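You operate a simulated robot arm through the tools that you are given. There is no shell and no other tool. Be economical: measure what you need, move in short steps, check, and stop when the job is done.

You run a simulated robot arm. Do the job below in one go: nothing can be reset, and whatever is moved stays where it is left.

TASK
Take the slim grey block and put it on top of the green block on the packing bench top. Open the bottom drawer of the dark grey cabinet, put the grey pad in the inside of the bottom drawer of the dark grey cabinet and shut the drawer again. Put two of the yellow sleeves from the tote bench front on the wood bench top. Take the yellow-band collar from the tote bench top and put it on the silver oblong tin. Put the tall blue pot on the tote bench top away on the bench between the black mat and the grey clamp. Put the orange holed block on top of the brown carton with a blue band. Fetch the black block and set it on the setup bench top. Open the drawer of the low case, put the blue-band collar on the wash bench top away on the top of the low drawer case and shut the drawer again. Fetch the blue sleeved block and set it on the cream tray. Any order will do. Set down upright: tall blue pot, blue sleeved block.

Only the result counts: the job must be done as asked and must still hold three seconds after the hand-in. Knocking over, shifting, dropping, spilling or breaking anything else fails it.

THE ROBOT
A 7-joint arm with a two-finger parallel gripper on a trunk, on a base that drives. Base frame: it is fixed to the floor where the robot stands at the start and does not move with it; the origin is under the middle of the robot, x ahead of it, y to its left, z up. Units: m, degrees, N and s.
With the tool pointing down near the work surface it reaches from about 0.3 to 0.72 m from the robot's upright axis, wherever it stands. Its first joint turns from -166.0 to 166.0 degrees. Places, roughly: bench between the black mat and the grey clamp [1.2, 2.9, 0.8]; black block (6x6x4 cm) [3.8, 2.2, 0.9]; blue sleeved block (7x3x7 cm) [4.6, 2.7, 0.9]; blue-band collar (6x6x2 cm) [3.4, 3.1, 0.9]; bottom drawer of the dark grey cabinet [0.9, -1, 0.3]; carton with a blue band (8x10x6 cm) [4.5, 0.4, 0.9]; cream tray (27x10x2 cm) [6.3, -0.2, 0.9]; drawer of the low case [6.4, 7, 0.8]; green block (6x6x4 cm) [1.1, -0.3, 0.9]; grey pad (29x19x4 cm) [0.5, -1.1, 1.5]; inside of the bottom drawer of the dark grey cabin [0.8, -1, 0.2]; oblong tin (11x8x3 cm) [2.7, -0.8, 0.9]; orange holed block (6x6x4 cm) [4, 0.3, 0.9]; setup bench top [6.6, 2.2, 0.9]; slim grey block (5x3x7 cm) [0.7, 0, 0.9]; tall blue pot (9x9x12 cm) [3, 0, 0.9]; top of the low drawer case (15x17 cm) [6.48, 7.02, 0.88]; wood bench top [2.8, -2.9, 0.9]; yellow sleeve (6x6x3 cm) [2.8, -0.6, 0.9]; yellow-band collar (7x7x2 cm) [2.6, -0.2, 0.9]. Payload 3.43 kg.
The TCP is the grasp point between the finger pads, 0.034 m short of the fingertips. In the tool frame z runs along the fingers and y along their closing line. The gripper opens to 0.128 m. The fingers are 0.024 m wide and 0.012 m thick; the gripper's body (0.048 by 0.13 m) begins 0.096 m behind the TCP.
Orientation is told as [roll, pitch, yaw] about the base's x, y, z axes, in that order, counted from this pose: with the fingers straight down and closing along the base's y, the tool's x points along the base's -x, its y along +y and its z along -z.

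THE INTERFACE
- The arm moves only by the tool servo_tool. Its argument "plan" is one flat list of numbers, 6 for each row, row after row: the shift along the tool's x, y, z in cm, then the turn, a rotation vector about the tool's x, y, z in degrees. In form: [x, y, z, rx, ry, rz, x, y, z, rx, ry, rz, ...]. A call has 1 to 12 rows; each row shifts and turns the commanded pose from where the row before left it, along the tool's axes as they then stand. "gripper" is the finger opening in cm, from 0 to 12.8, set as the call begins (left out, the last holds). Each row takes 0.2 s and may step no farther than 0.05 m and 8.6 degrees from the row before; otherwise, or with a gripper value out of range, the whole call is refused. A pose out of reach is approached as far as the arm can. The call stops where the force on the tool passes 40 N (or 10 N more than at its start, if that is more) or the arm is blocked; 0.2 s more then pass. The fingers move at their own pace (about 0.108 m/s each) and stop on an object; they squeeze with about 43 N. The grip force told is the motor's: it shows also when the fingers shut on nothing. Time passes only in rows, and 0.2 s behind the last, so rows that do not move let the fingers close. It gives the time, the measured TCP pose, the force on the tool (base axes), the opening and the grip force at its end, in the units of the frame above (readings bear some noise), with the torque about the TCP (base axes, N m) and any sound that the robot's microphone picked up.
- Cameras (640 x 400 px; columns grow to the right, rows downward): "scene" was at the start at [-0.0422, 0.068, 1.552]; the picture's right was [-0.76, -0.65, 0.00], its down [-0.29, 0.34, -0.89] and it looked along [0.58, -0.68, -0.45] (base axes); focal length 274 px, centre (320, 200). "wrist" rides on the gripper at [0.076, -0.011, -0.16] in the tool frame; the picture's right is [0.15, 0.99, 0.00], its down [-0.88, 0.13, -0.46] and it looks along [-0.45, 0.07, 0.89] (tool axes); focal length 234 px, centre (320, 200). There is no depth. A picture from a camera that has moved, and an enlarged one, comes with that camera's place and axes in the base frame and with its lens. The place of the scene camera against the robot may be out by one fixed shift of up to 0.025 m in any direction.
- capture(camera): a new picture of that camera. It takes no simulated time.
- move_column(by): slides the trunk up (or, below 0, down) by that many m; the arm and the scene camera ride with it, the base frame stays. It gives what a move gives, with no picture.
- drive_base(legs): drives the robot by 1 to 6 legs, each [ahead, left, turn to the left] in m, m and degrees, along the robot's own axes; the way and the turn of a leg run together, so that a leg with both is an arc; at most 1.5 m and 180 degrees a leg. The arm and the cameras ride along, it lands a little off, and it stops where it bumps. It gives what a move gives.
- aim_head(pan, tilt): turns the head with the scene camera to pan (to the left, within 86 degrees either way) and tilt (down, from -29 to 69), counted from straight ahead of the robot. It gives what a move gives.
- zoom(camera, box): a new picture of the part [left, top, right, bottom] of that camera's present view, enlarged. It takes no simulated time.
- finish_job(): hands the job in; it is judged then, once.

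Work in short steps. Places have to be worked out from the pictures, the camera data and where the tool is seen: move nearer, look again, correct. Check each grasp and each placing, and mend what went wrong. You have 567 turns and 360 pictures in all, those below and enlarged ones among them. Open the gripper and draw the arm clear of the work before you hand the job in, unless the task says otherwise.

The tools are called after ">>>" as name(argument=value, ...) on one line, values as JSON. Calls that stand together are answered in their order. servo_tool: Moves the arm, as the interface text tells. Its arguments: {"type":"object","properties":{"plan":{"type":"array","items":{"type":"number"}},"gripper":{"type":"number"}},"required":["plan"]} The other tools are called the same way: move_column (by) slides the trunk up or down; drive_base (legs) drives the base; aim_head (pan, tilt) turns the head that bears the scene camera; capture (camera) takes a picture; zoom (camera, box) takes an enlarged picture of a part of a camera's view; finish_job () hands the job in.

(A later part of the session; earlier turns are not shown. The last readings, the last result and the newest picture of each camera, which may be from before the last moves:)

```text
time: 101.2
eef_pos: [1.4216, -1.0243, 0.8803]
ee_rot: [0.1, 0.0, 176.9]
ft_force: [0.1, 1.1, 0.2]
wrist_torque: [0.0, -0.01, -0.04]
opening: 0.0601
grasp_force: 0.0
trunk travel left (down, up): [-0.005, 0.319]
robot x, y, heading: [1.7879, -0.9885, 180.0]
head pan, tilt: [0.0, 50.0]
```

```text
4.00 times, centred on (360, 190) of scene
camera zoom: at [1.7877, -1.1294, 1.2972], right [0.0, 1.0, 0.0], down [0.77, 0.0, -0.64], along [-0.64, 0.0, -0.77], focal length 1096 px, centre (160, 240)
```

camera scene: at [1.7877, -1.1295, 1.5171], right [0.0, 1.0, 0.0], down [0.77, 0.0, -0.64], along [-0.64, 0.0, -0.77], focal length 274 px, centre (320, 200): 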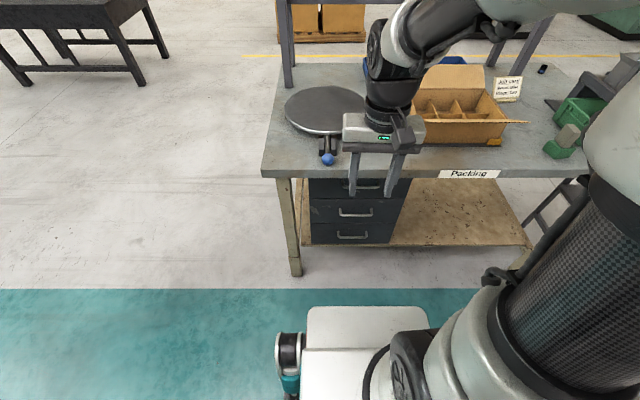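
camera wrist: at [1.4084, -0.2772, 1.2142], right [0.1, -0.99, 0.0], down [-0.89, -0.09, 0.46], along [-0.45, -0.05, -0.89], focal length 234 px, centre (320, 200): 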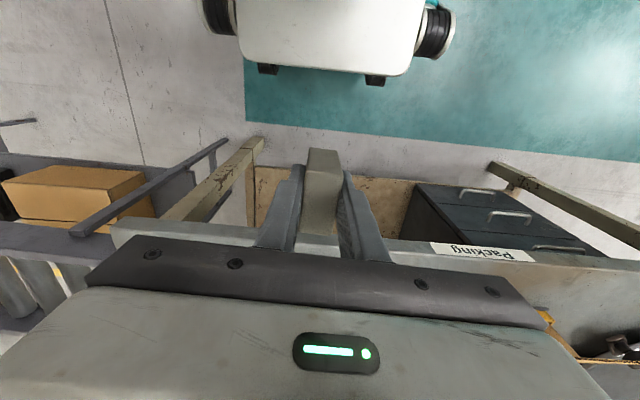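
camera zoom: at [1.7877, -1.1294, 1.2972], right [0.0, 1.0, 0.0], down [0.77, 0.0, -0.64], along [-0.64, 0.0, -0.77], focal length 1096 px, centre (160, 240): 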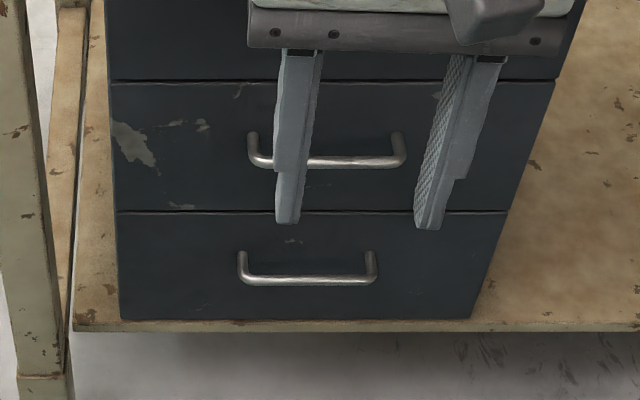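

Triangulated: drawer front x≈1.02, bottom handle bar ~[1.06,-0.977,0.34]. Rotate the tool so the fingers close across the bar.

>>> servo_tool(plan=[0, 0, 0, 0, 0, 7.9, 0, 0, 0, 0, 0, 7.9, 0, 0, 0, 0, 0, 7.9, 0, 0, 0, 0, 0, 7.9, 0, 0, 0, 0, 0, 7.9, 0, 0, 0, 0, 0, 7.9, 0, 0, 0, 0, 0, 7.9, 0, 0, 0, 0, 0, 7.9, 0, 0, 0, 0, 0, 7.9, 0, 0, 0, 0, 0, 7.9, 0, 0, 0, 0, 0, 7.9])

>>> servo_tool(plan=[0, 0, 0, -7.5, 0, 0, 0, 0, 0, -7.5, 0, 0, 0, 0, 0, -7.5, 0, 0, 0, 0, 0, -7.5, 0, 0, 0, 0, 0, -7.5, 0, 0, 0, 0, 0, -7.5, 0, 0])

>>> aim_head(pan=0, tilt=40)

>>> capture(camera="scene")

```text
time: 103.6
eef_pos: [1.4211, -1.0247, 0.8802]
ee_rot: [0.0, 0.0, 89.9]
ft_force: [0.6, -0.1, 0.3]
wrist_torque: [0.01, 0.02, 0.0]
opening: 0.0598
grasp_force: 0.1
trunk travel left (down, up): [-0.005, 0.319]
robot x, y, heading: [1.7891, -0.9845, 179.9]
head pan, tilt: [0.0, 50.0]
```

```text
time: 105.0
eef_pos: [1.3717, -1.0385, 0.9059]
ee_rot: [43.2, 0.4, 90.5]
ft_force: [0.7, 0.7, 0.0]
wrist_torque: [-0.01, 0.0, 0.02]
opening: 0.06
grasp_force: 0.1
out of reach, approached as far as the arm can: row 5, 6
trunk travel left (down, up): [-0.005, 0.319]
robot x, y, heading: [1.7851, -0.9889, 180.1]
head pan, tilt: [0.0, 50.0]
```

```text
time: 105.8
eef_pos: [1.3714, -1.0387, 0.9049]
ee_rot: [43.0, 0.4, 90.6]
ft_force: [-0.2, -0.3, 0.8]
wrist_torque: [0.04, -0.01, 0.0]
opening: 0.06
grasp_force: 0.0
trunk travel left (down, up): [-0.005, 0.319]
robot x, y, heading: [1.7847, -0.9881, 180.0]
head pan, tilt: [0.0, 40.0]
```

```text
324 pictures are left
camera scene: at [1.7819, -1.1461, 1.3099], right [-0.2, 0.98, 0.0], down [0.64, 0.13, -0.76], along [-0.74, -0.15, -0.65], focal length 274 px, centre (320, 200)
```

scene: 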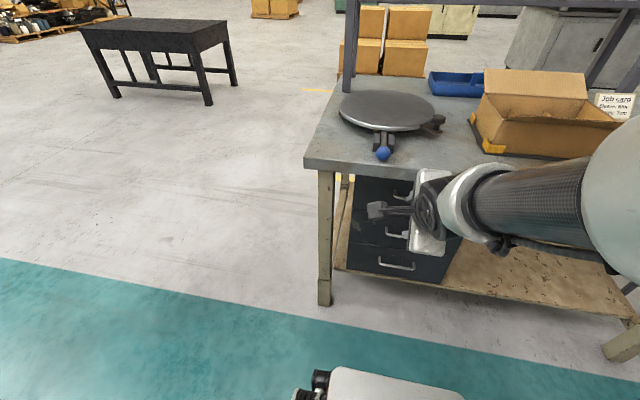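

Tool now points down-forward at ~45°. Move down in front of the drawers, clear of the bench edge.

>>> servo_tool(plan=[-0.86, -2.17, 3.59, 0, 0, 0, -0.86, -2.17, 3.59, 0, 0, 0, -0.86, -2.17, 3.59, 0, 0, 0, -0.86, -2.17, 3.59, 0, 0, 0, -0.86, -2.17, 3.59, 0, 0, 0, -0.86, -2.17, 3.59, 0, 0, 0, -0.86, -2.17, 3.59, 0, 0, 0])

>>> capture(camera="scene")

>>> capture(camera="wrist")

```text
time: 106.7
eef_pos: [1.343, -1.189, 0.8706]
ee_rot: [55.4, 8.9, 111.2]
ft_force: [1.2, 0.7, 0.2]
wrist_torque: [-0.04, 0.01, 0.02]
opening: 0.06
grasp_force: 0.1
out of reach, approached as far as the arm can: row 1, 2
trunk travel left (down, up): [-0.005, 0.319]
robot x, y, heading: [1.7859, -0.9841, 179.9]
head pan, tilt: [0.0, 40.0]
stopped in row 4: the arm was blocked; the commanded pose is now the measured one
```

```text
323 pictures are left
camera scene: at [1.7985, -1.1781, 1.3073], right [-0.6, 0.8, 0.0], down [0.54, 0.41, -0.73], along [-0.59, -0.44, -0.68], focal length 274 px, centre (320, 200)
```

scene: 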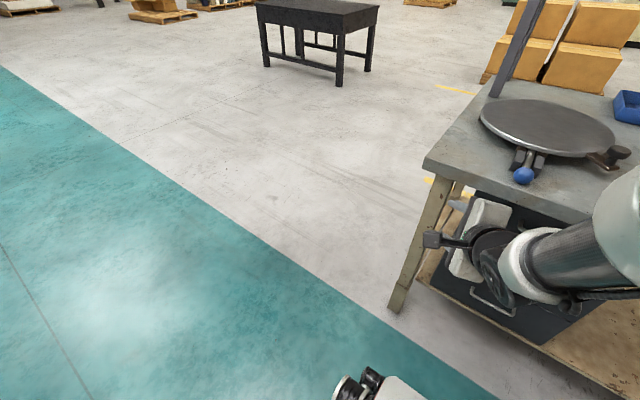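

```text
322 pictures are left
camera wrist: at [1.4935, -1.1978, 0.9627], right [-0.52, -0.22, 0.83], down [-0.06, 0.97, 0.22], along [-0.85, 0.07, -0.52], focal length 234 px, centre (320, 200)
```

wrist: 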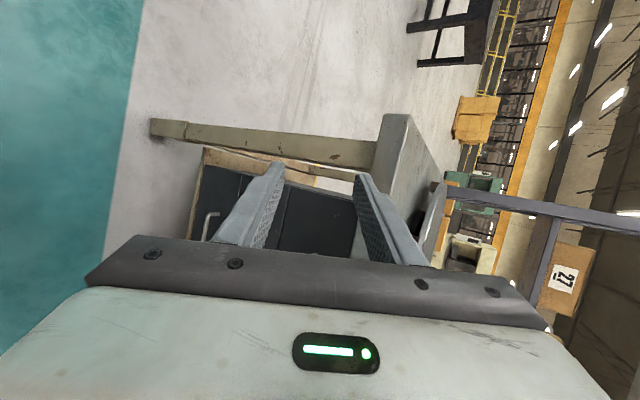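

The arm went awkward—its elbow likely pushed the head. Undo the tilt and re-think with the opposite wrist flip.

>>> servo_tool(plan=[0, 0, -2, 7.9, 0, 0, 0, 0, -2, 7.9, 0, 0, 0, 0, -1, 7.9, 0, 0, 0, 0, 0, 7.9, 0, 0, 0, 0, 0, 7.9, 0, 0, 0, 0, 0, 7.9, 0, 0, 0, 0, 0, 8.0, 0, 0, 0, 0, 0, 0, -8.5, 0])

>>> capture(camera="scene")

```text
time: 108.5
eef_pos: [1.3691, -1.1709, 0.8945]
ee_rot: [-0.2, -0.6, 111.5]
ft_force: [0.1, 0.7, -0.7]
wrist_torque: [-0.04, -0.04, 0.01]
opening: 0.06
grasp_force: 0.1
out of reach, approached as far as the arm can: row 1
trunk travel left (down, up): [-0.005, 0.319]
robot x, y, heading: [1.7882, -0.9868, 180.1]
head pan, tilt: [0.0, 40.0]
```

```text
321 pictures are left
camera scene: at [1.7795, -1.129, 1.3113], right [0.0, 1.0, 0.0], down [0.64, 0.0, -0.77], along [-0.77, 0.0, -0.64], focal length 274 px, centre (320, 200)
```

scene: 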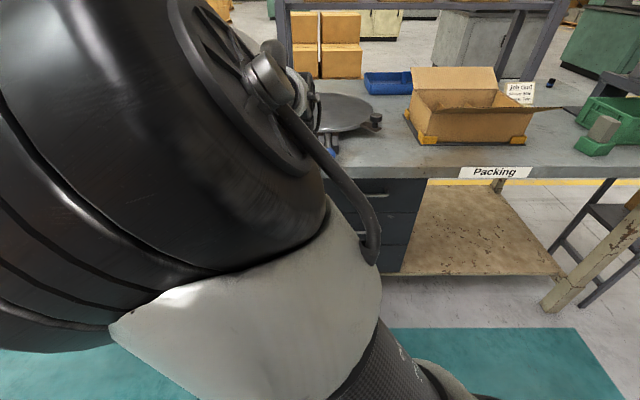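

The elbow swung to the left against the head. Move the hand to the right and turn the wrist the other way, letting the elbow return.

>>> servo_tool(plan=[-3.9, -2.2, 0, 0, 0, 0, -3.9, -2.2, 0, 0, 0, 0, -3.9, -2.2, 0, 0, 0, 0, -3.9, -2.2, 0, 0, 0, 0, -3.9, -2.2, 0, 0, 0, 0])

>>> servo_tool(plan=[0, 0, 0, 0, 0, -8, 0, 0, 0, 0, 0, -8, 0, 0, 0, 0, 0, -8, 0, 0, 0, 0, 0, -8, 0, 0, 0, 0, 0, -8, 0, 0, 0, 0, 0, -8, 0, 0, 0, 0, 0, -8, 0, 0, 0, 0, 0, -8, 0, 0, 0, 0, 0, -8, 0, 0, 0, 0, 0, -8])

>>> servo_tool(plan=[0, 0, 0, 0, 0, -8, 0, 0, 0, 0, 0, -8, 0, 0, 0, 0, 0, -8, 0, 0, 0, 0, 0, -8, 0, 0, 0, 0, 0, -8, 0, 0, 0, 0, 0, -8, 0, 0, 0, 0, 0, -8, 0, 0, 0, 0, 0, -8, 0, 0, 0, 0, 0, -8, 0, 0, 0, 0, 0, -6.5])

>>> capture(camera="scene")

```text
time: 109.7
eef_pos: [1.4002, -0.9468, 0.8958]
ee_rot: [-0.4, -0.6, 111.4]
ft_force: [0.2, -0.4, 0.6]
wrist_torque: [0.02, 0.04, -0.01]
opening: 0.06
grasp_force: 0.1
trunk travel left (down, up): [-0.005, 0.319]
robot x, y, heading: [1.7861, -0.9905, 179.8]
head pan, tilt: [0.0, 40.0]
```

```text
time: 111.9
eef_pos: [1.401, -0.9474, 0.8966]
ee_rot: [-0.6, 0.3, -168.4]
ft_force: [1.0, -1.2, 0.4]
wrist_torque: [-0.06, 0.02, -0.02]
opening: 0.06
grasp_force: 0.0
trunk travel left (down, up): [-0.005, 0.319]
robot x, y, heading: [1.7883, -0.9876, 179.9]
head pan, tilt: [0.0, 40.0]
```

```text
time: 114.1
eef_pos: [1.4013, -0.9488, 0.8959]
ee_rot: [0.1, 0.5, -89.9]
ft_force: [-0.9, 0.5, 0.6]
wrist_torque: [0.0, 0.0, 0.01]
opening: 0.0598
grasp_force: 0.1
trunk travel left (down, up): [-0.005, 0.319]
robot x, y, heading: [1.7878, -0.9854, 179.8]
head pan, tilt: [0.0, 40.0]
```

```text
320 pictures are left
camera scene: at [1.7797, -1.1293, 1.3113], right [0.0, 1.0, 0.0], down [0.64, 0.0, -0.77], along [-0.77, 0.0, -0.64], focal length 274 px, centre (320, 200)
```

scene: 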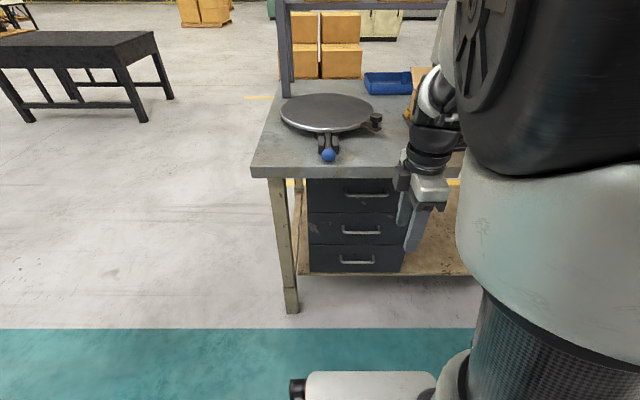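

Elbow is back on the right. Now go down in front of the cabinet with tool vertical, then tilt.

>>> servo_tool(plan=[0, -3.5, 0, 0, 0, 0, 0, -3.5, 0, 0, 0, 0, 0, -3, 0, 0, 0, 0, 0, 0, 4.5, 0, 0, 0, 0, 0, 4.5, 0, 0, 0, 0, 0, 4.5, 0, 0, 0, 0, 0, 4.5, 0, 0, 0, 0, 0, 4.5, 0, 0, 0])

>>> servo_tool(plan=[0, 0, 2, 7.5, 0, 0, 0, 0, 2, 7.5, 0, 0, 0, 0, 1, 7.5, 0, 0, 0, 0, 1, 7.5, 0, 0])

>>> capture(camera="scene")

>>> capture(camera="wrist")

```text
time: 115.9
eef_pos: [1.3007, -0.9481, 0.668]
ee_rot: [-0.1, 0.6, -90.1]
ft_force: [-0.3, -0.7, -0.2]
wrist_torque: [0.0, 0.03, -0.02]
opening: 0.06
grasp_force: 0.0
trunk travel left (down, up): [-0.005, 0.319]
robot x, y, heading: [1.7855, -0.9855, 180.1]
head pan, tilt: [0.0, 40.0]
```

```text
time: 116.9
eef_pos: [1.2591, -0.9591, 0.6529]
ee_rot: [-20.7, 0.8, -90.6]
ft_force: [-0.2, -0.1, -0.2]
wrist_torque: [0.0, 0.0, 0.03]
opening: 0.0599
grasp_force: 0.0
out of reach, approached as far as the arm can: row 3, 4
trunk travel left (down, up): [-0.005, 0.319]
robot x, y, heading: [1.785, -0.9886, 180.1]
head pan, tilt: [0.0, 40.0]
```

```text
319 pictures are left
camera scene: at [1.7797, -1.1294, 1.3113], right [0.0, 1.0, 0.0], down [0.64, 0.0, -0.77], along [-0.77, 0.0, -0.64], focal length 274 px, centre (320, 200)
```

scene: 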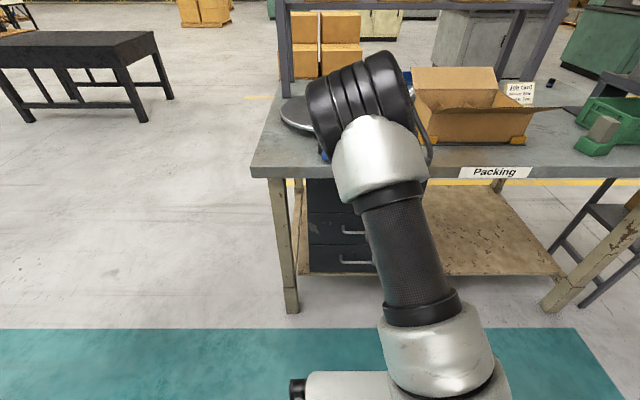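

```text
318 pictures are left
camera wrist: at [1.3048, -0.8869, 0.8072], right [0.93, 0.14, -0.35], down [0.27, -0.89, 0.37], along [-0.25, -0.44, -0.86], focal length 234 px, centre (320, 200)
```

wrist: 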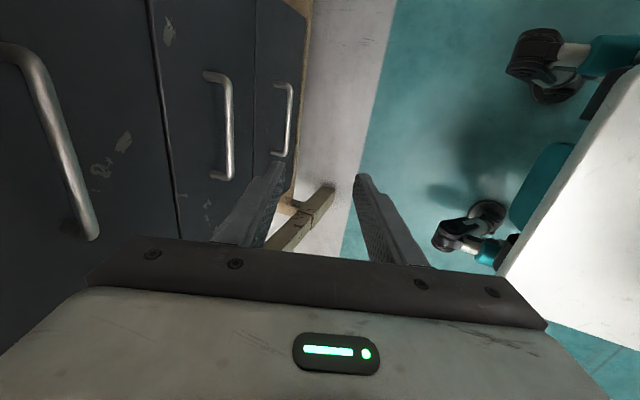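

The handles are visible in the wrist view. The arm is too cramped; back the base 0.12 m so the reach is more comfortable.

>>> drive_base(legs=[[-0.12, 0, 0]])

>>> servo_tool(plan=[0, -4, 1, 2, 0, 0, 0, -4, 1, 2, 0, 0, 0, -4, 1, 2, 0, 0, 0, 0, 4, 2, 0, 0, 0, 0, 4, 0, 0, 0], gripper=3.4)

>>> capture(camera="wrist")

>>> capture(camera="scene")

```text
time: 118.2
eef_pos: [1.3836, -0.9583, 0.6537]
ee_rot: [-20.4, 0.8, -90.7]
ft_force: [-0.2, -0.3, 0.1]
wrist_torque: [-0.02, -0.02, 0.01]
opening: 0.06
grasp_force: 0.0
trunk travel left (down, up): [-0.005, 0.319]
robot x, y, heading: [1.9075, -0.988, 179.5]
head pan, tilt: [0.0, 40.0]
```

```text
time: 119.4
eef_pos: [1.2231, -0.954, 0.6021]
ee_rot: [-28.6, 0.8, -90.6]
ft_force: [0.8, 0.9, 0.6]
wrist_torque: [0.02, -0.03, 0.01]
opening: 0.034
grasp_force: 0.1
trunk travel left (down, up): [-0.005, 0.319]
robot x, y, heading: [1.9091, -0.9868, 179.7]
head pan, tilt: [0.0, 40.0]
```

```text
317 pictures are left
camera wrist: at [1.2907, -0.8822, 0.7474], right [0.87, 0.14, -0.47], down [0.32, -0.89, 0.33], along [-0.37, -0.44, -0.82], focal length 234 px, centre (320, 200)
```

wrist: 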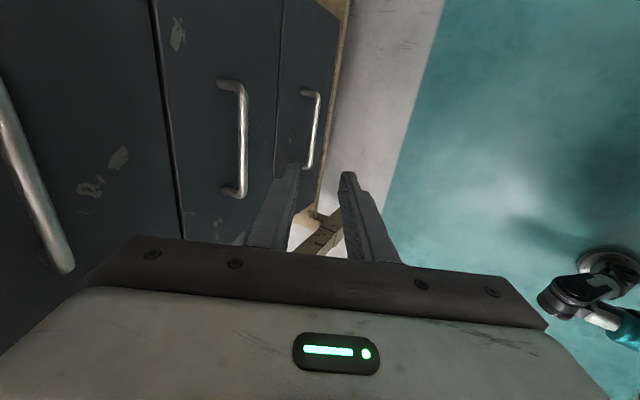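

```text
316 pictures are left
camera scene: at [1.9037, -1.1297, 1.3114], right [0.0, 1.0, 0.0], down [0.64, 0.0, -0.77], along [-0.77, 0.0, -0.64], focal length 274 px, centre (320, 200)
```

scene: 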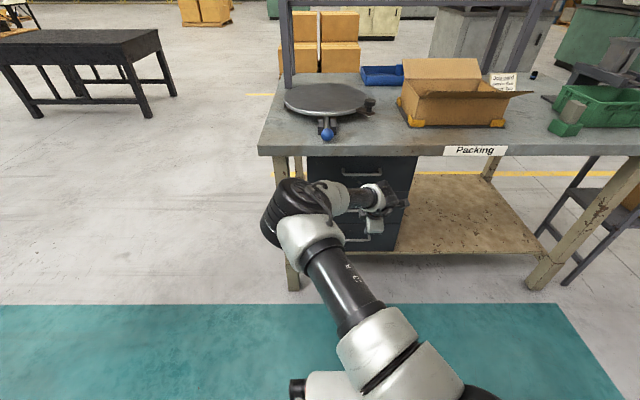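

Good posture. The bottom bar is ~[1.07,-0.962,0.34]; advance along the tool axis to about 9 cm short of it.

>>> servo_tool(plan=[-0.2, -0.2, 4.25, 0, 0, 0, -0.2, -0.2, 4.25, 0, 0, 0, -0.2, -0.2, 4.25, 0, 0, 0, -0.2, -0.2, 4.25, 0, 0, 0])

>>> capture(camera="wrist")

```text
time: 120.4
eef_pos: [1.1672, -0.9593, 0.507]
ee_rot: [-28.6, 0.8, -90.7]
ft_force: [0.6, 0.4, -1.3]
wrist_torque: [-0.02, -0.01, 0.02]
opening: 0.0339
grasp_force: 0.1
out of reach, approached as far as the arm can: row 3, 4
trunk travel left (down, up): [-0.005, 0.319]
robot x, y, heading: [1.9123, -0.9915, 179.9]
head pan, tilt: [0.0, 40.0]
```

```text
315 pictures are left
camera wrist: at [1.2338, -0.8885, 0.6522], right [0.87, 0.14, -0.47], down [0.32, -0.89, 0.32], along [-0.37, -0.43, -0.82], focal length 234 px, centre (320, 200)
```

wrist: 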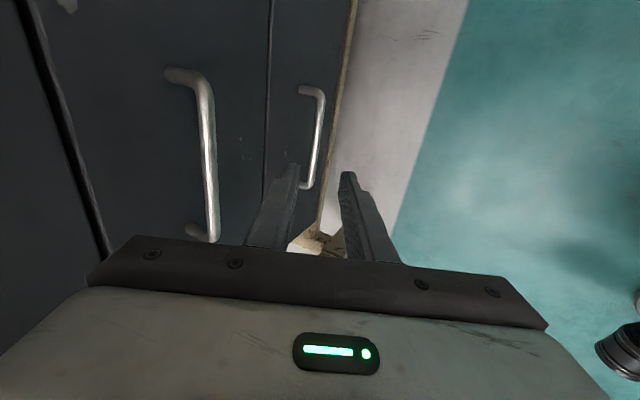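

Joint limits stop this posture. Try the natural wrist posture (fingers closed as a hook behind the bar): back off and turn back.

>>> servo_tool(plan=[0, 0, -4.5, 0, 0, 0, 0, 2, -4.5, -7, 0, 0, 0, 2, -4.5, -7, 0, 0, 0, 2, -4.5, -7, 0, 0, 0, 2, -4, -7.6, 0, 0], gripper=0)

>>> servo_tool(plan=[0, 0, 0, 0, 0, 8, 0, 0, 0, 0, 0, 8, 0, 0, 0, 0, 0, 8, 0, 0, 0, 0, 0, 8, 0, 0, 0, 0, 0, 8, 0, 0, 0, 0, 0, 8, 0, 0, 0, 0, 0, 8, 0, 0, 0, 0, 0, 8, 0, 0, 0, 0, 0, 8, 0, 0, 0, 0, 0, 8, 0, 0, 0, 0, 0, 8])

>>> capture(camera="scene")

```text
time: 121.6
eef_pos: [1.318, -0.9602, 0.6848]
ee_rot: [0.2, 0.8, -90.7]
ft_force: [0.2, 0.0, -0.2]
wrist_torque: [-0.01, -0.04, 0.0]
opening: 0.0
grasp_force: 33.3
trunk travel left (down, up): [-0.005, 0.319]
robot x, y, heading: [1.9142, -0.9887, 179.8]
head pan, tilt: [0.0, 40.0]
```

```text
time: 124.0
eef_pos: [1.3177, -0.9639, 0.6827]
ee_rot: [-0.8, 0.1, -178.9]
ft_force: [1.0, -0.1, -0.2]
wrist_torque: [-0.02, 0.0, 0.0]
opening: 0.0
grasp_force: 33.2
trunk travel left (down, up): [-0.005, 0.319]
robot x, y, heading: [1.9102, -0.9892, 179.9]
head pan, tilt: [0.0, 40.0]
```

```text
314 pictures are left
camera scene: at [1.9034, -1.1297, 1.3113], right [0.0, 1.0, 0.0], down [0.64, 0.0, -0.77], along [-0.77, 0.0, -0.64], focal length 274 px, centre (320, 200)
```

scene: 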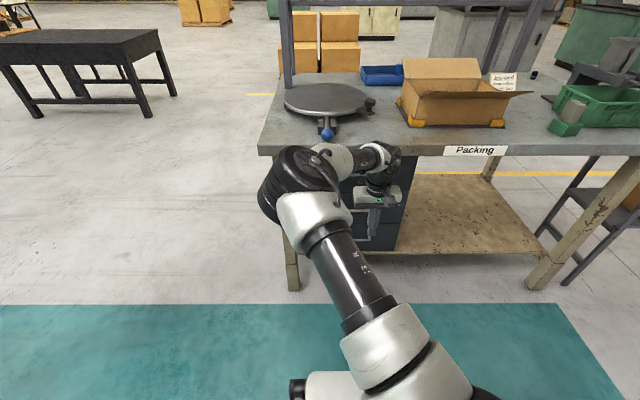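

>>> servo_tool(plan=[0, 0, 2, 0, -7, 0, 0, 0, 2, 0, -7, 0, 0, 0, 2, 0, -7, 0, 0, 0, 2, 0, -7, 0, 0, 0, 4, 0, 0, 0, 0, 0, 4, 0, 0, 0])

>>> capture(camera="scene")

>>> capture(camera="wrist")

```text
time: 125.4
eef_pos: [1.2651, -0.9632, 0.5334]
ee_rot: [-1.0, -27.9, -178.3]
ft_force: [0.0, -0.1, -0.1]
wrist_torque: [0.01, -0.01, -0.04]
opening: 0.0
grasp_force: 32.8
trunk travel left (down, up): [-0.005, 0.319]
robot x, y, heading: [1.9115, -0.9874, 179.6]
head pan, tilt: [0.0, 40.0]
```

```text
313 pictures are left
camera scene: at [1.9036, -1.1298, 1.3113], right [0.0, 1.0, 0.0], down [0.64, 0.0, -0.77], along [-0.77, 0.0, -0.64], focal length 274 px, centre (320, 200)
```

scene: 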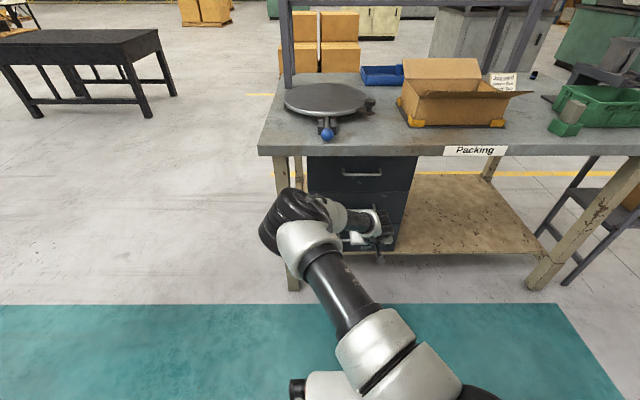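

```text
312 pictures are left
camera wrist: at [1.4059, -0.9518, 0.637], right [0.15, -0.98, -0.08], down [-0.56, -0.16, 0.81], along [-0.81, -0.08, -0.58], focal length 234 px, centre (320, 200)
```

wrist: 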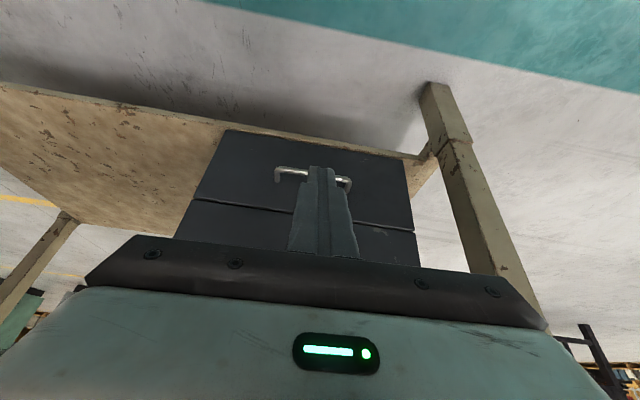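

This posture sees the handle well: bar ~[1.06,-0.966,0.33]. Advance halfway toward a hook point behind the bar.

>>> servo_tool(plan=[-2.5, 0, 3.4, 0, 1, 0, -2.5, 0, 3.4, 0, 1, 0, -2.5, 0, 3.4, 0, 1, 0])

>>> capture(camera="wrist")

>>> zoom(camera="scene", box=[260, 130, 460, 280])

```text
time: 126.2
eef_pos: [1.1762, -0.9594, 0.5062]
ee_rot: [-0.9, -25.0, -178.4]
ft_force: [0.2, -0.5, 0.0]
wrist_torque: [0.0, 0.0, 0.03]
opening: 0.0001
grasp_force: 33.1
out of reach, approached as far as the arm can: row 3
trunk travel left (down, up): [-0.005, 0.319]
robot x, y, heading: [1.9087, -0.9885, 179.9]
head pan, tilt: [0.0, 40.0]
```

```text
311 pictures are left
camera wrist: at [1.3113, -0.949, 0.6184], right [0.15, -0.99, -0.08], down [-0.6, -0.16, 0.78], along [-0.78, -0.07, -0.62], focal length 234 px, centre (320, 200)
```

wrist: 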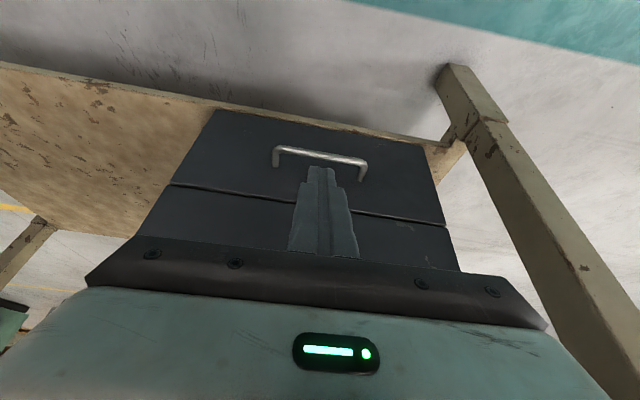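

```text
2.67 times, centred on (360, 205) of scene
camera zoom: at [1.9034, -1.1297, 1.3113], right [0.0, 1.0, 0.0], down [0.64, 0.0, -0.77], along [-0.77, 0.0, -0.64], focal length 731 px, centre (213, 187)
```

zoom: 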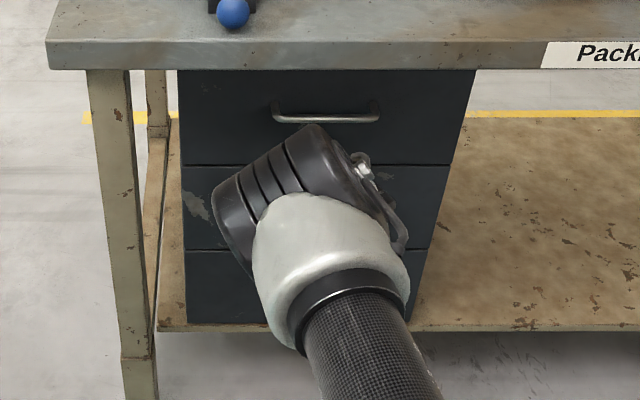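

Distance-limited. Retract the arm and bring the base closer.

>>> servo_tool(plan=[4.1, 0, -1.9, 0, 0, 0, 4.1, 0, -1.9, 0, 0, 0, 4.1, 0, -1.9, 0, 0, 0, 4.1, 0, -1.9, 0, 0, 0, 4.1, 0, -1.9, 0, 0, 0])

>>> drive_base(legs=[[0.19, 0, 0]])

>>> capture(camera="wrist")

```text
time: 127.4
eef_pos: [1.4009, -0.9572, 0.506]
ee_rot: [-0.9, -25.1, -178.3]
ft_force: [-0.2, -0.5, 0.1]
wrist_torque: [0.0, 0.05, -0.02]
opening: 0.0001
grasp_force: 33.4
trunk travel left (down, up): [-0.005, 0.319]
robot x, y, heading: [1.9102, -0.9894, 179.8]
head pan, tilt: [0.0, 40.0]
```

```text
time: 128.9
eef_pos: [1.2111, -0.9586, 0.5062]
ee_rot: [-0.9, -25.0, -178.2]
ft_force: [-0.5, -0.2, 0.8]
wrist_torque: [0.02, 0.0, 0.01]
opening: 0.0
grasp_force: 32.7
trunk travel left (down, up): [-0.005, 0.319]
robot x, y, heading: [1.7195, -0.9866, 179.8]
head pan, tilt: [0.0, 40.0]
```

```text
309 pictures are left
camera wrist: at [1.3453, -0.946, 0.6181], right [0.16, -0.98, -0.08], down [-0.6, -0.16, 0.78], along [-0.78, -0.08, -0.62], focal length 234 px, centre (320, 200)
```

wrist: 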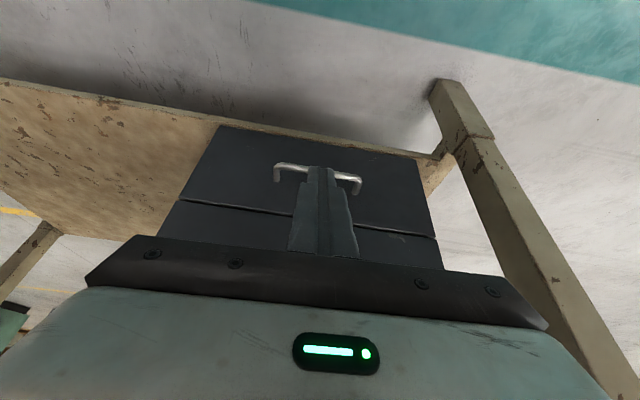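

Triangulated again: bar [1.069,-0.965,0.335], front face x≈1.02. Move to the point just above/behind the bar.

>>> servo_tool(plan=[-1.9, 0, 3.3, 0, 0, 0, -1.9, 0, 3.3, 0, 0, 0, -1.9, 0, 3.3, 0, 0, 0, -1.8, 0, 3.2, 0, 0, 0])

>>> capture(camera="wrist")

>>> capture(camera="scene")

```text
time: 129.9
eef_pos: [1.0931, -0.9585, 0.4425]
ee_rot: [-0.8, -24.9, -178.3]
ft_force: [-0.6, -0.3, -1.1]
wrist_torque: [0.01, 0.0, 0.01]
opening: 0.0
grasp_force: 33.0
out of reach, approached as far as the arm can: row 4
trunk travel left (down, up): [-0.005, 0.319]
robot x, y, heading: [1.7219, -0.9877, 179.9]
head pan, tilt: [0.0, 40.0]
```

```text
308 pictures are left
camera wrist: at [1.2278, -0.9468, 0.5553], right [0.16, -0.98, -0.08], down [-0.6, -0.16, 0.78], along [-0.78, -0.08, -0.62], focal length 234 px, centre (320, 200)
```

wrist: 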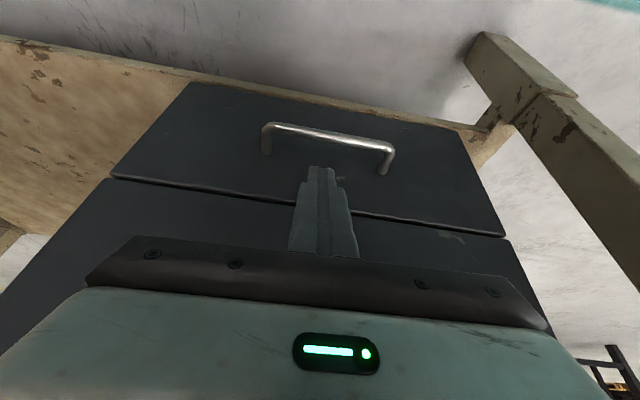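

```text
307 pictures are left
camera scene: at [1.7131, -1.1291, 1.3113], right [0.0, 1.0, 0.0], down [0.64, 0.0, -0.77], along [-0.77, 0.0, -0.64], focal length 274 px, centre (320, 200)
```

scene: 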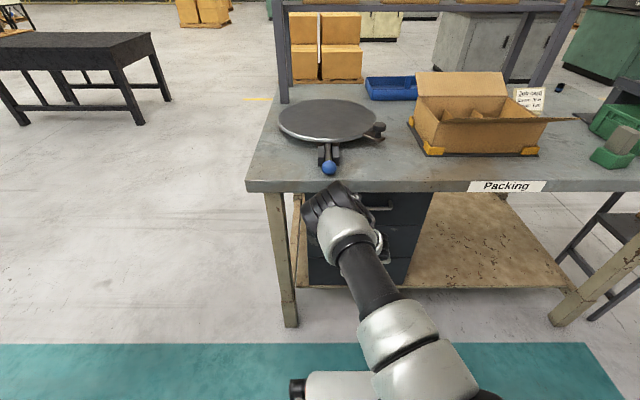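

Limit depends on low height. Probe how low the arm can go at a smaller radius: retreat and descend.

>>> servo_tool(plan=[4.1, 0, -1.9, 0, 0, 0, 4.1, 0, -1.9, 0, 0, 0, 1.8, 0, 3.9, 0, 0, 0, 1.8, 0, 3.9, 0, 0, 0, 1.8, 0, 3.9, 0, 0, 0])

```text
time: 131.1
eef_pos: [1.1846, -0.9544, 0.4289]
ee_rot: [-0.9, -24.7, -178.2]
ft_force: [-0.2, -0.1, -0.1]
wrist_torque: [-0.02, 0.0, -0.01]
opening: 0.0
grasp_force: 33.2
out of reach, approached as far as the arm can: row 3, 4, 5
trunk travel left (down, up): [-0.005, 0.319]
robot x, y, heading: [1.7177, -0.9865, 179.9]
head pan, tilt: [0.0, 40.0]
```

>>> aim_head(pan=0, tilt=65)

>>> capture(camera="scene")

```text
time: 132.0
eef_pos: [1.1851, -0.9549, 0.428]
ee_rot: [-0.9, -24.8, -178.2]
ft_force: [0.6, -0.2, -0.9]
wrist_torque: [0.04, 0.0, 0.02]
opening: 0.0
grasp_force: 33.0
trunk travel left (down, up): [-0.005, 0.319]
robot x, y, heading: [1.7229, -0.9895, 179.8]
head pan, tilt: [0.0, 65.0]
```

```text
306 pictures are left
camera scene: at [1.7373, -1.1291, 1.279], right [0.0, 1.0, 0.0], down [0.91, 0.0, -0.42], along [-0.42, 0.0, -0.91], focal length 274 px, centre (320, 200)
```

scene: 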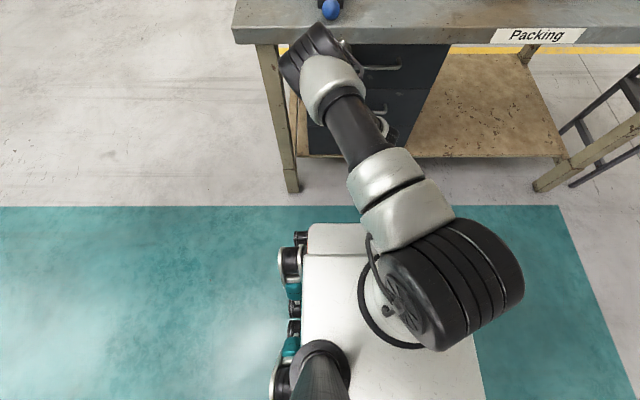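

The upper arm is about horizontal. Test the lowest height with the tool vertical at this radius.

>>> servo_tool(plan=[2, 0, -2, 0, 6, 0, 2, 0, -2, 0, 6, 0, 2, 0, 0, 0, 6, 0, 0, 0, 0, 0, 7, 0, 0, 0, 4, 0, 0, 0, 0, 0, 4, 0, 0, 0, 0, 0, 4, 0, 0, 0, 0, 0, 4, 0, 0, 0])

>>> capture(camera="scene")

```text
time: 133.8
eef_pos: [1.2644, -0.952, 0.407]
ee_rot: [-0.8, 0.2, -178.6]
ft_force: [0.5, -0.5, 0.3]
wrist_torque: [-0.01, 0.0, -0.04]
opening: 0.0
grasp_force: 33.1
out of reach, approached as far as the arm can: row 6, 7, 8
trunk travel left (down, up): [-0.005, 0.319]
robot x, y, heading: [1.7184, -0.9813, 179.8]
head pan, tilt: [0.0, 65.0]
```

```text
305 pictures are left
camera scene: at [1.7373, -1.1291, 1.279], right [0.0, 1.0, 0.0], down [0.91, 0.0, -0.42], along [-0.42, 0.0, -0.91], focal length 274 px, centre (320, 200)
```

scene: 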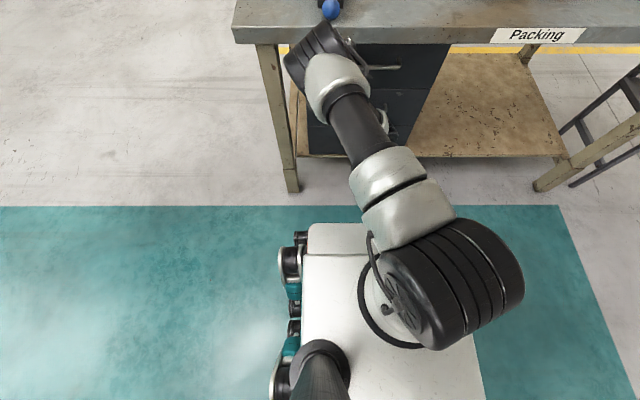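

Elbow is swung left; moving the hand under the elbow should go lower. Test.

>>> servo_tool(plan=[0, 4, 0, 0, 0, 0, 0, 4, 0, 0, 0, 0, 0, 4, 0, 0, 0, 0, 0, 0, 4, 0, 0, 0, 0, 0, 4, 0, 0, 0, 0, 0, 2, 0, 0, 0])

>>> capture(camera="scene")

```text
time: 135.2
eef_pos: [1.2733, -1.0721, 0.4069]
ee_rot: [-0.9, 0.1, -178.7]
ft_force: [0.1, -0.8, 0.5]
wrist_torque: [0.02, -0.01, 0.02]
opening: 0.0
grasp_force: 33.6
out of reach, approached as far as the arm can: row 4, 5, 6
trunk travel left (down, up): [-0.005, 0.319]
robot x, y, heading: [1.7218, -0.9857, 179.6]
head pan, tilt: [0.0, 65.0]
```

```text
304 pictures are left
camera scene: at [1.7373, -1.1291, 1.279], right [0.0, 1.0, 0.0], down [0.91, 0.0, -0.42], along [-0.42, 0.0, -0.91], focal length 274 px, centre (320, 200)
```

scene: 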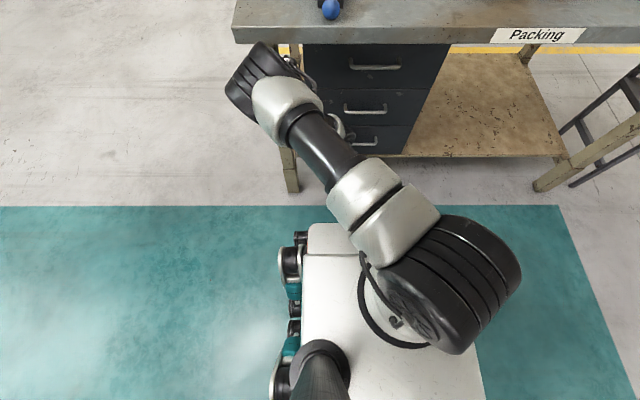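

Elbow swivel stays. Raise the arm to a tucked, vertical posture and see where the elbow goes.

>>> servo_tool(plan=[1, -1.5, -4.5, 0, 0, 0, 1, -1.5, -4.5, 0, 0, 0, 1, -1.5, -4.5, 0, 0, 0, 1, -1.5, -4.5, 0, 0, 0, 1, -1.5, -4.5, 0, 0, 0, 1, -1.5, -4.5, 0, 0, 0, 1, 0, -4.5, 0, 0, 0, 1, 0, -4.5, 0, 0, 0, 1, 0, -4.5, 0, 0, 0, 1, 0, -4.5, 0, 0, 0, 1, 0, -4.5, 0, 0, 0])

>>> capture(camera="scene")

```text
time: 137.6
eef_pos: [1.3803, -0.9785, 0.898]
ee_rot: [1.3, 1.2, 179.4]
ft_force: [0.2, 0.4, 0.5]
wrist_torque: [-0.03, -0.06, 0.0]
opening: 0.0001
grasp_force: 33.2
trunk travel left (down, up): [-0.005, 0.319]
robot x, y, heading: [1.7214, -0.986, 179.7]
head pan, tilt: [0.0, 65.0]
```

```text
303 pictures are left
camera scene: at [1.7175, -1.0998, 1.3119], right [0.34, 0.94, 0.0], down [0.6, -0.22, -0.77], along [-0.72, 0.26, -0.64], focal length 274 px, centre (320, 200)
```

scene: 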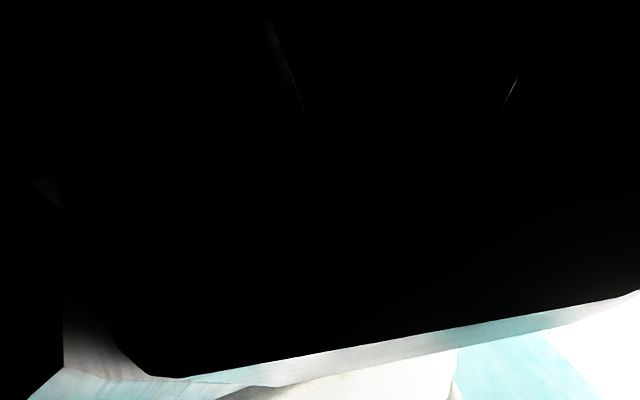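

Elbow blocks the camera on the left. Swing the hand round to the right, like the start pose, to bring the elbow back.

>>> servo_tool(plan=[0.8, -4.1, 0, 0, 0, 0, 0.8, -4.1, 0, 0, 0, 0, 0.8, -4.1, 0, 0, 0, 0, 0.8, -4.1, 0, 0, 0, 0, 0.8, -4.1, 0, 0, 0, 0, 0.8, -4.1, 0, 0, 0, 0, 0.8, -4.1, 0, 0, 0, 0, 0.8, -4.1, 0, 0, 0, 0])

>>> aim_head(pan=-15, tilt=40)

>>> capture(camera="scene")

```text
time: 139.4
eef_pos: [1.4361, -0.658, 0.9078]
ee_rot: [-0.8, 0.2, -178.6]
ft_force: [-0.9, 0.3, 1.0]
wrist_torque: [0.01, -0.02, 0.0]
opening: 0.0
grasp_force: 32.5
trunk travel left (down, up): [-0.005, 0.319]
robot x, y, heading: [1.7174, -0.9835, 179.9]
head pan, tilt: [0.0, 65.0]
```

```text
time: 140.3
eef_pos: [1.436, -0.6577, 0.9081]
ee_rot: [-0.9, 0.1, -178.6]
ft_force: [0.5, 0.1, -0.7]
wrist_torque: [0.0, 0.0, -0.03]
opening: 0.0002
grasp_force: 33.2
trunk travel left (down, up): [-0.005, 0.319]
robot x, y, heading: [1.7217, -0.9877, 179.8]
head pan, tilt: [-15.0, 40.0]
```

```text
302 pictures are left
camera scene: at [1.716, -1.1071, 1.3112], right [0.26, 0.97, 0.0], down [0.62, -0.17, -0.77], along [-0.74, 0.2, -0.64], focal length 274 px, centre (320, 200)
```

scene: 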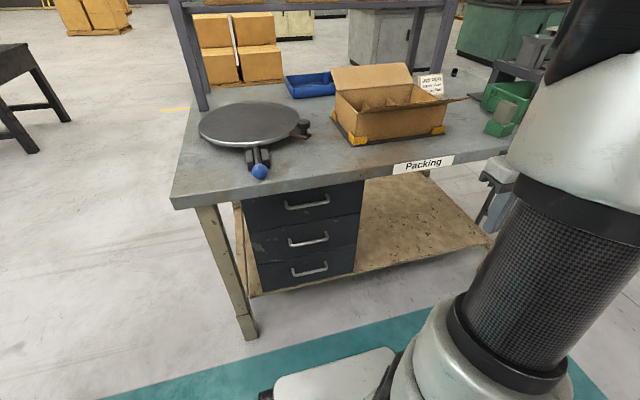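

Elbow is up on the right again. Probe the low limit from this posture at front-right.

>>> servo_tool(plan=[-4, 1, 0, 0, 0, 0, -4, 1, 0, 0, 0, 0, -4, 1, 0, 0, 0, 0, -4, 1, 0, 0, 0, 0, 0, 0, 4.5, 0, 0, 0, 0, 0, 4.5, 0, 0, 0, 0, 0, 4.5, 0, 0, 0, 0, 0, 4.5, 0, 0, 0, 0, 0, 4.5, 0, 0, 0, 0, 0, 4.5, 0, 0, 0])

>>> servo_tool(plan=[0, 0, 4, 0, 0, 0, 0, 0, 4, 0, 0, 0, 0, 0, 4, 0, 0, 0, 0, 0, 4, 0, 0, 0, 0, 0, 4, 0, 0, 0])

>>> capture(camera="scene")

```text
time: 142.5
eef_pos: [1.2778, -0.7005, 0.6327]
ee_rot: [-1.0, 0.1, -178.7]
ft_force: [0.4, 0.2, 0.8]
wrist_torque: [0.01, 0.02, -0.02]
opening: 0.0001
grasp_force: 33.0
trunk travel left (down, up): [-0.005, 0.319]
robot x, y, heading: [1.7203, -0.9859, 180.0]
head pan, tilt: [-15.0, 40.0]
```

```text
time: 143.7
eef_pos: [1.2769, -0.6921, 0.4369]
ee_rot: [-0.9, 0.0, -178.7]
ft_force: [-0.7, 0.2, 0.7]
wrist_torque: [0.01, -0.01, 0.01]
opening: 0.0
grasp_force: 33.1
trunk travel left (down, up): [-0.005, 0.319]
robot x, y, heading: [1.7231, -0.9857, 179.9]
head pan, tilt: [-15.0, 40.0]
```

```text
301 pictures are left
camera scene: at [1.7162, -1.1072, 1.3114], right [0.26, 0.97, 0.0], down [0.62, -0.17, -0.77], along [-0.74, 0.2, -0.64], focal length 274 px, centre (320, 200)
```

scene: 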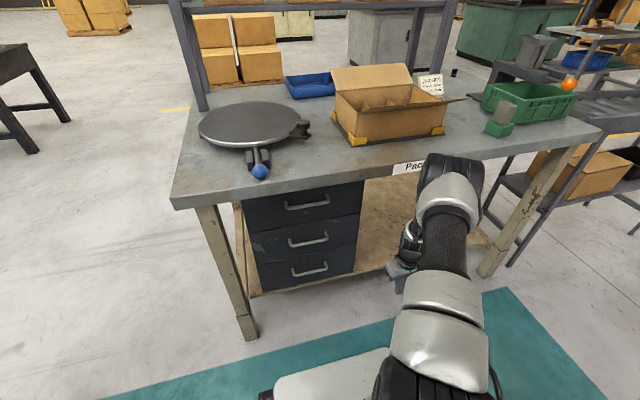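

No limit yet here; go lower.

>>> servo_tool(plan=[0, 0, 3, 0, 0, 0, 0, 0, 3, 0, 0, 0, 0, 0, 3, 0, 0, 0, 0, 0, 3, 0, 0, 0])

>>> capture(camera="scene")

```text
time: 144.7
eef_pos: [1.2764, -0.6927, 0.3151]
ee_rot: [-0.9, 0.1, -178.6]
ft_force: [-0.6, -0.6, -0.1]
wrist_torque: [0.01, -0.04, 0.02]
opening: 0.0
grasp_force: 33.2
trunk travel left (down, up): [-0.005, 0.319]
robot x, y, heading: [1.7213, -0.9852, 179.8]
head pan, tilt: [-15.0, 40.0]
```

```text
300 pictures are left
camera scene: at [1.7161, -1.1072, 1.3114], right [0.26, 0.97, 0.0], down [0.62, -0.17, -0.77], along [-0.74, 0.2, -0.64], focal length 274 px, centre (320, 200)
```

scene: 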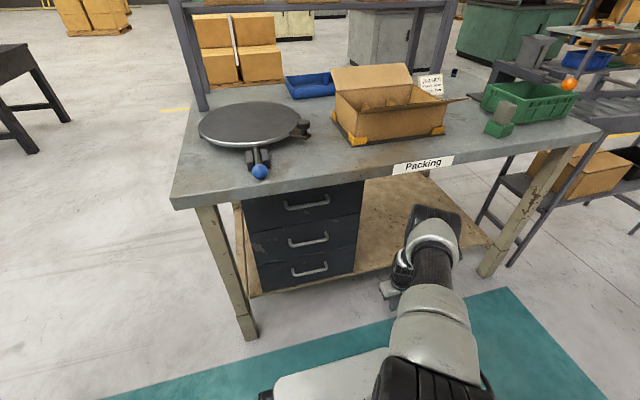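

This branch reaches z 0.315. Raise a bit, and shift the base left so the handle lies front-right like this.

>>> servo_tool(plan=[0, 0, -4.5, 0, 0, 0, 0, 0, -4.5, 0, 0, 0, 0, 0, -3, 0, -6, 0, 0, 0, -2, 0, -6, 0, 0, 0, 0, 0, -6, 0, 0, 0, 0, 0, -6, 0])

>>> drive_base(legs=[[0, 0.24, 0]])

>>> capture(camera="scene")

>>> capture(camera="wrist")

```text
time: 146.1
eef_pos: [1.277, -0.6964, 0.4561]
ee_rot: [-0.9, -24.0, -178.2]
ft_force: [0.3, 0.2, -1.5]
wrist_torque: [-0.01, 0.01, -0.03]
opening: 0.0003
grasp_force: 33.3
trunk travel left (down, up): [-0.005, 0.319]
robot x, y, heading: [1.7226, -0.9861, 179.8]
head pan, tilt: [-15.0, 40.0]
```

```text
time: 149.0
eef_pos: [1.2787, -0.932, 0.4554]
ee_rot: [-0.9, -23.9, -178.4]
ft_force: [-0.4, -0.1, 0.7]
wrist_torque: [-0.02, 0.02, 0.0]
opening: 0.0
grasp_force: 33.1
trunk travel left (down, up): [-0.005, 0.319]
robot x, y, heading: [1.7191, -1.2242, 179.5]
head pan, tilt: [-15.0, 40.0]
```

```text
299 pictures are left
camera scene: at [1.7144, -1.3448, 1.3113], right [0.27, 0.96, 0.0], down [0.62, -0.17, -0.77], along [-0.74, 0.2, -0.64], focal length 274 px, centre (320, 200)
```

scene: 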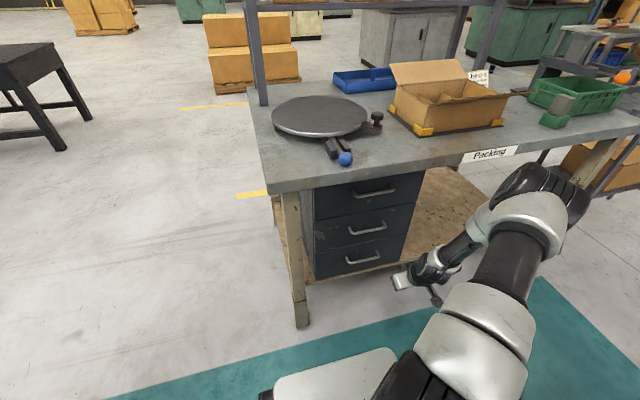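

```text
298 pictures are left
camera wrist: at [1.4115, -0.921, 0.57], right [0.15, -0.99, -0.07], down [-0.62, -0.15, 0.77], along [-0.77, -0.07, -0.63], focal length 234 px, centre (320, 200)
```

wrist: 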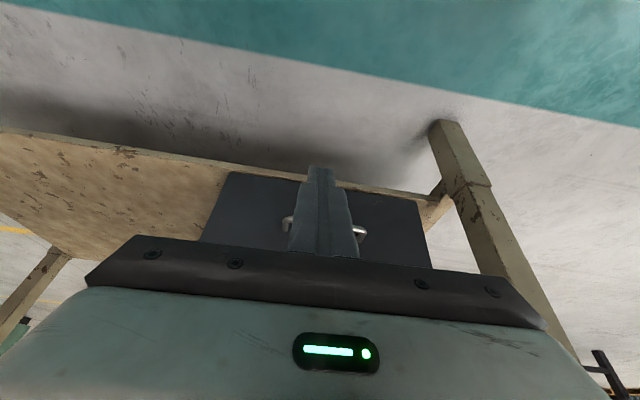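

Good posture. Move to the pre-hook point above the bar.

>>> servo_tool(plan=[-4.05, 0.8, 2.6, 0, 0, 0, -4.05, 0.8, 2.6, 0, 0, 0, -4.05, 0.8, 2.6, 0, 0, 0, -4.05, 0.9, 2.6, 0, -1, 0])

>>> capture(camera="wrist")

>>> zoom(camera="scene", box=[280, 140, 480, 300])

```text
time: 150.0
eef_pos: [1.0883, -0.9704, 0.4249]
ee_rot: [-0.8, -24.9, -178.6]
ft_force: [-0.3, -0.4, -0.4]
wrist_torque: [-0.01, 0.0, -0.02]
opening: 0.0003
grasp_force: 33.1
trunk travel left (down, up): [-0.005, 0.319]
robot x, y, heading: [1.7186, -1.2223, 179.7]
head pan, tilt: [-15.0, 40.0]
```

```text
297 pictures are left
camera wrist: at [1.2236, -0.9587, 0.5372], right [0.15, -0.99, -0.07], down [-0.6, -0.15, 0.78], along [-0.78, -0.07, -0.62], focal length 234 px, centre (320, 200)
```

wrist: 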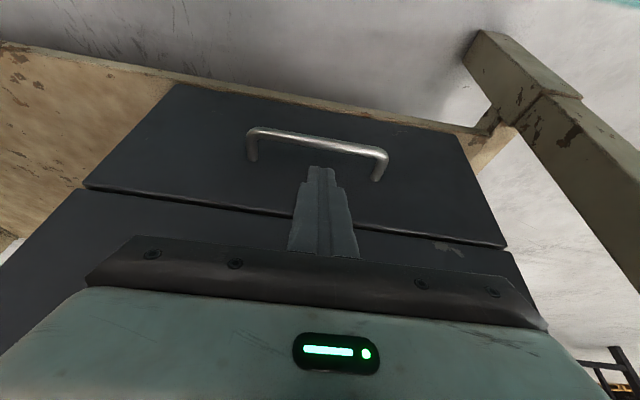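

```text
2.50 times, centred on (380, 220) of scene
camera zoom: at [1.7146, -1.3447, 1.3113], right [0.27, 0.96, 0.0], down [0.62, -0.17, -0.77], along [-0.74, 0.2, -0.64], focal length 685 px, centre (170, 150)
```

zoom: 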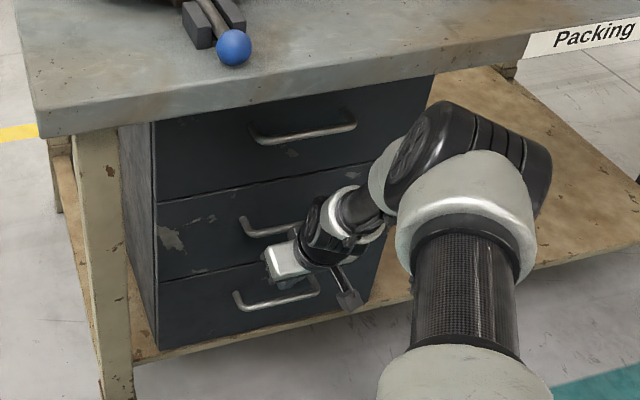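

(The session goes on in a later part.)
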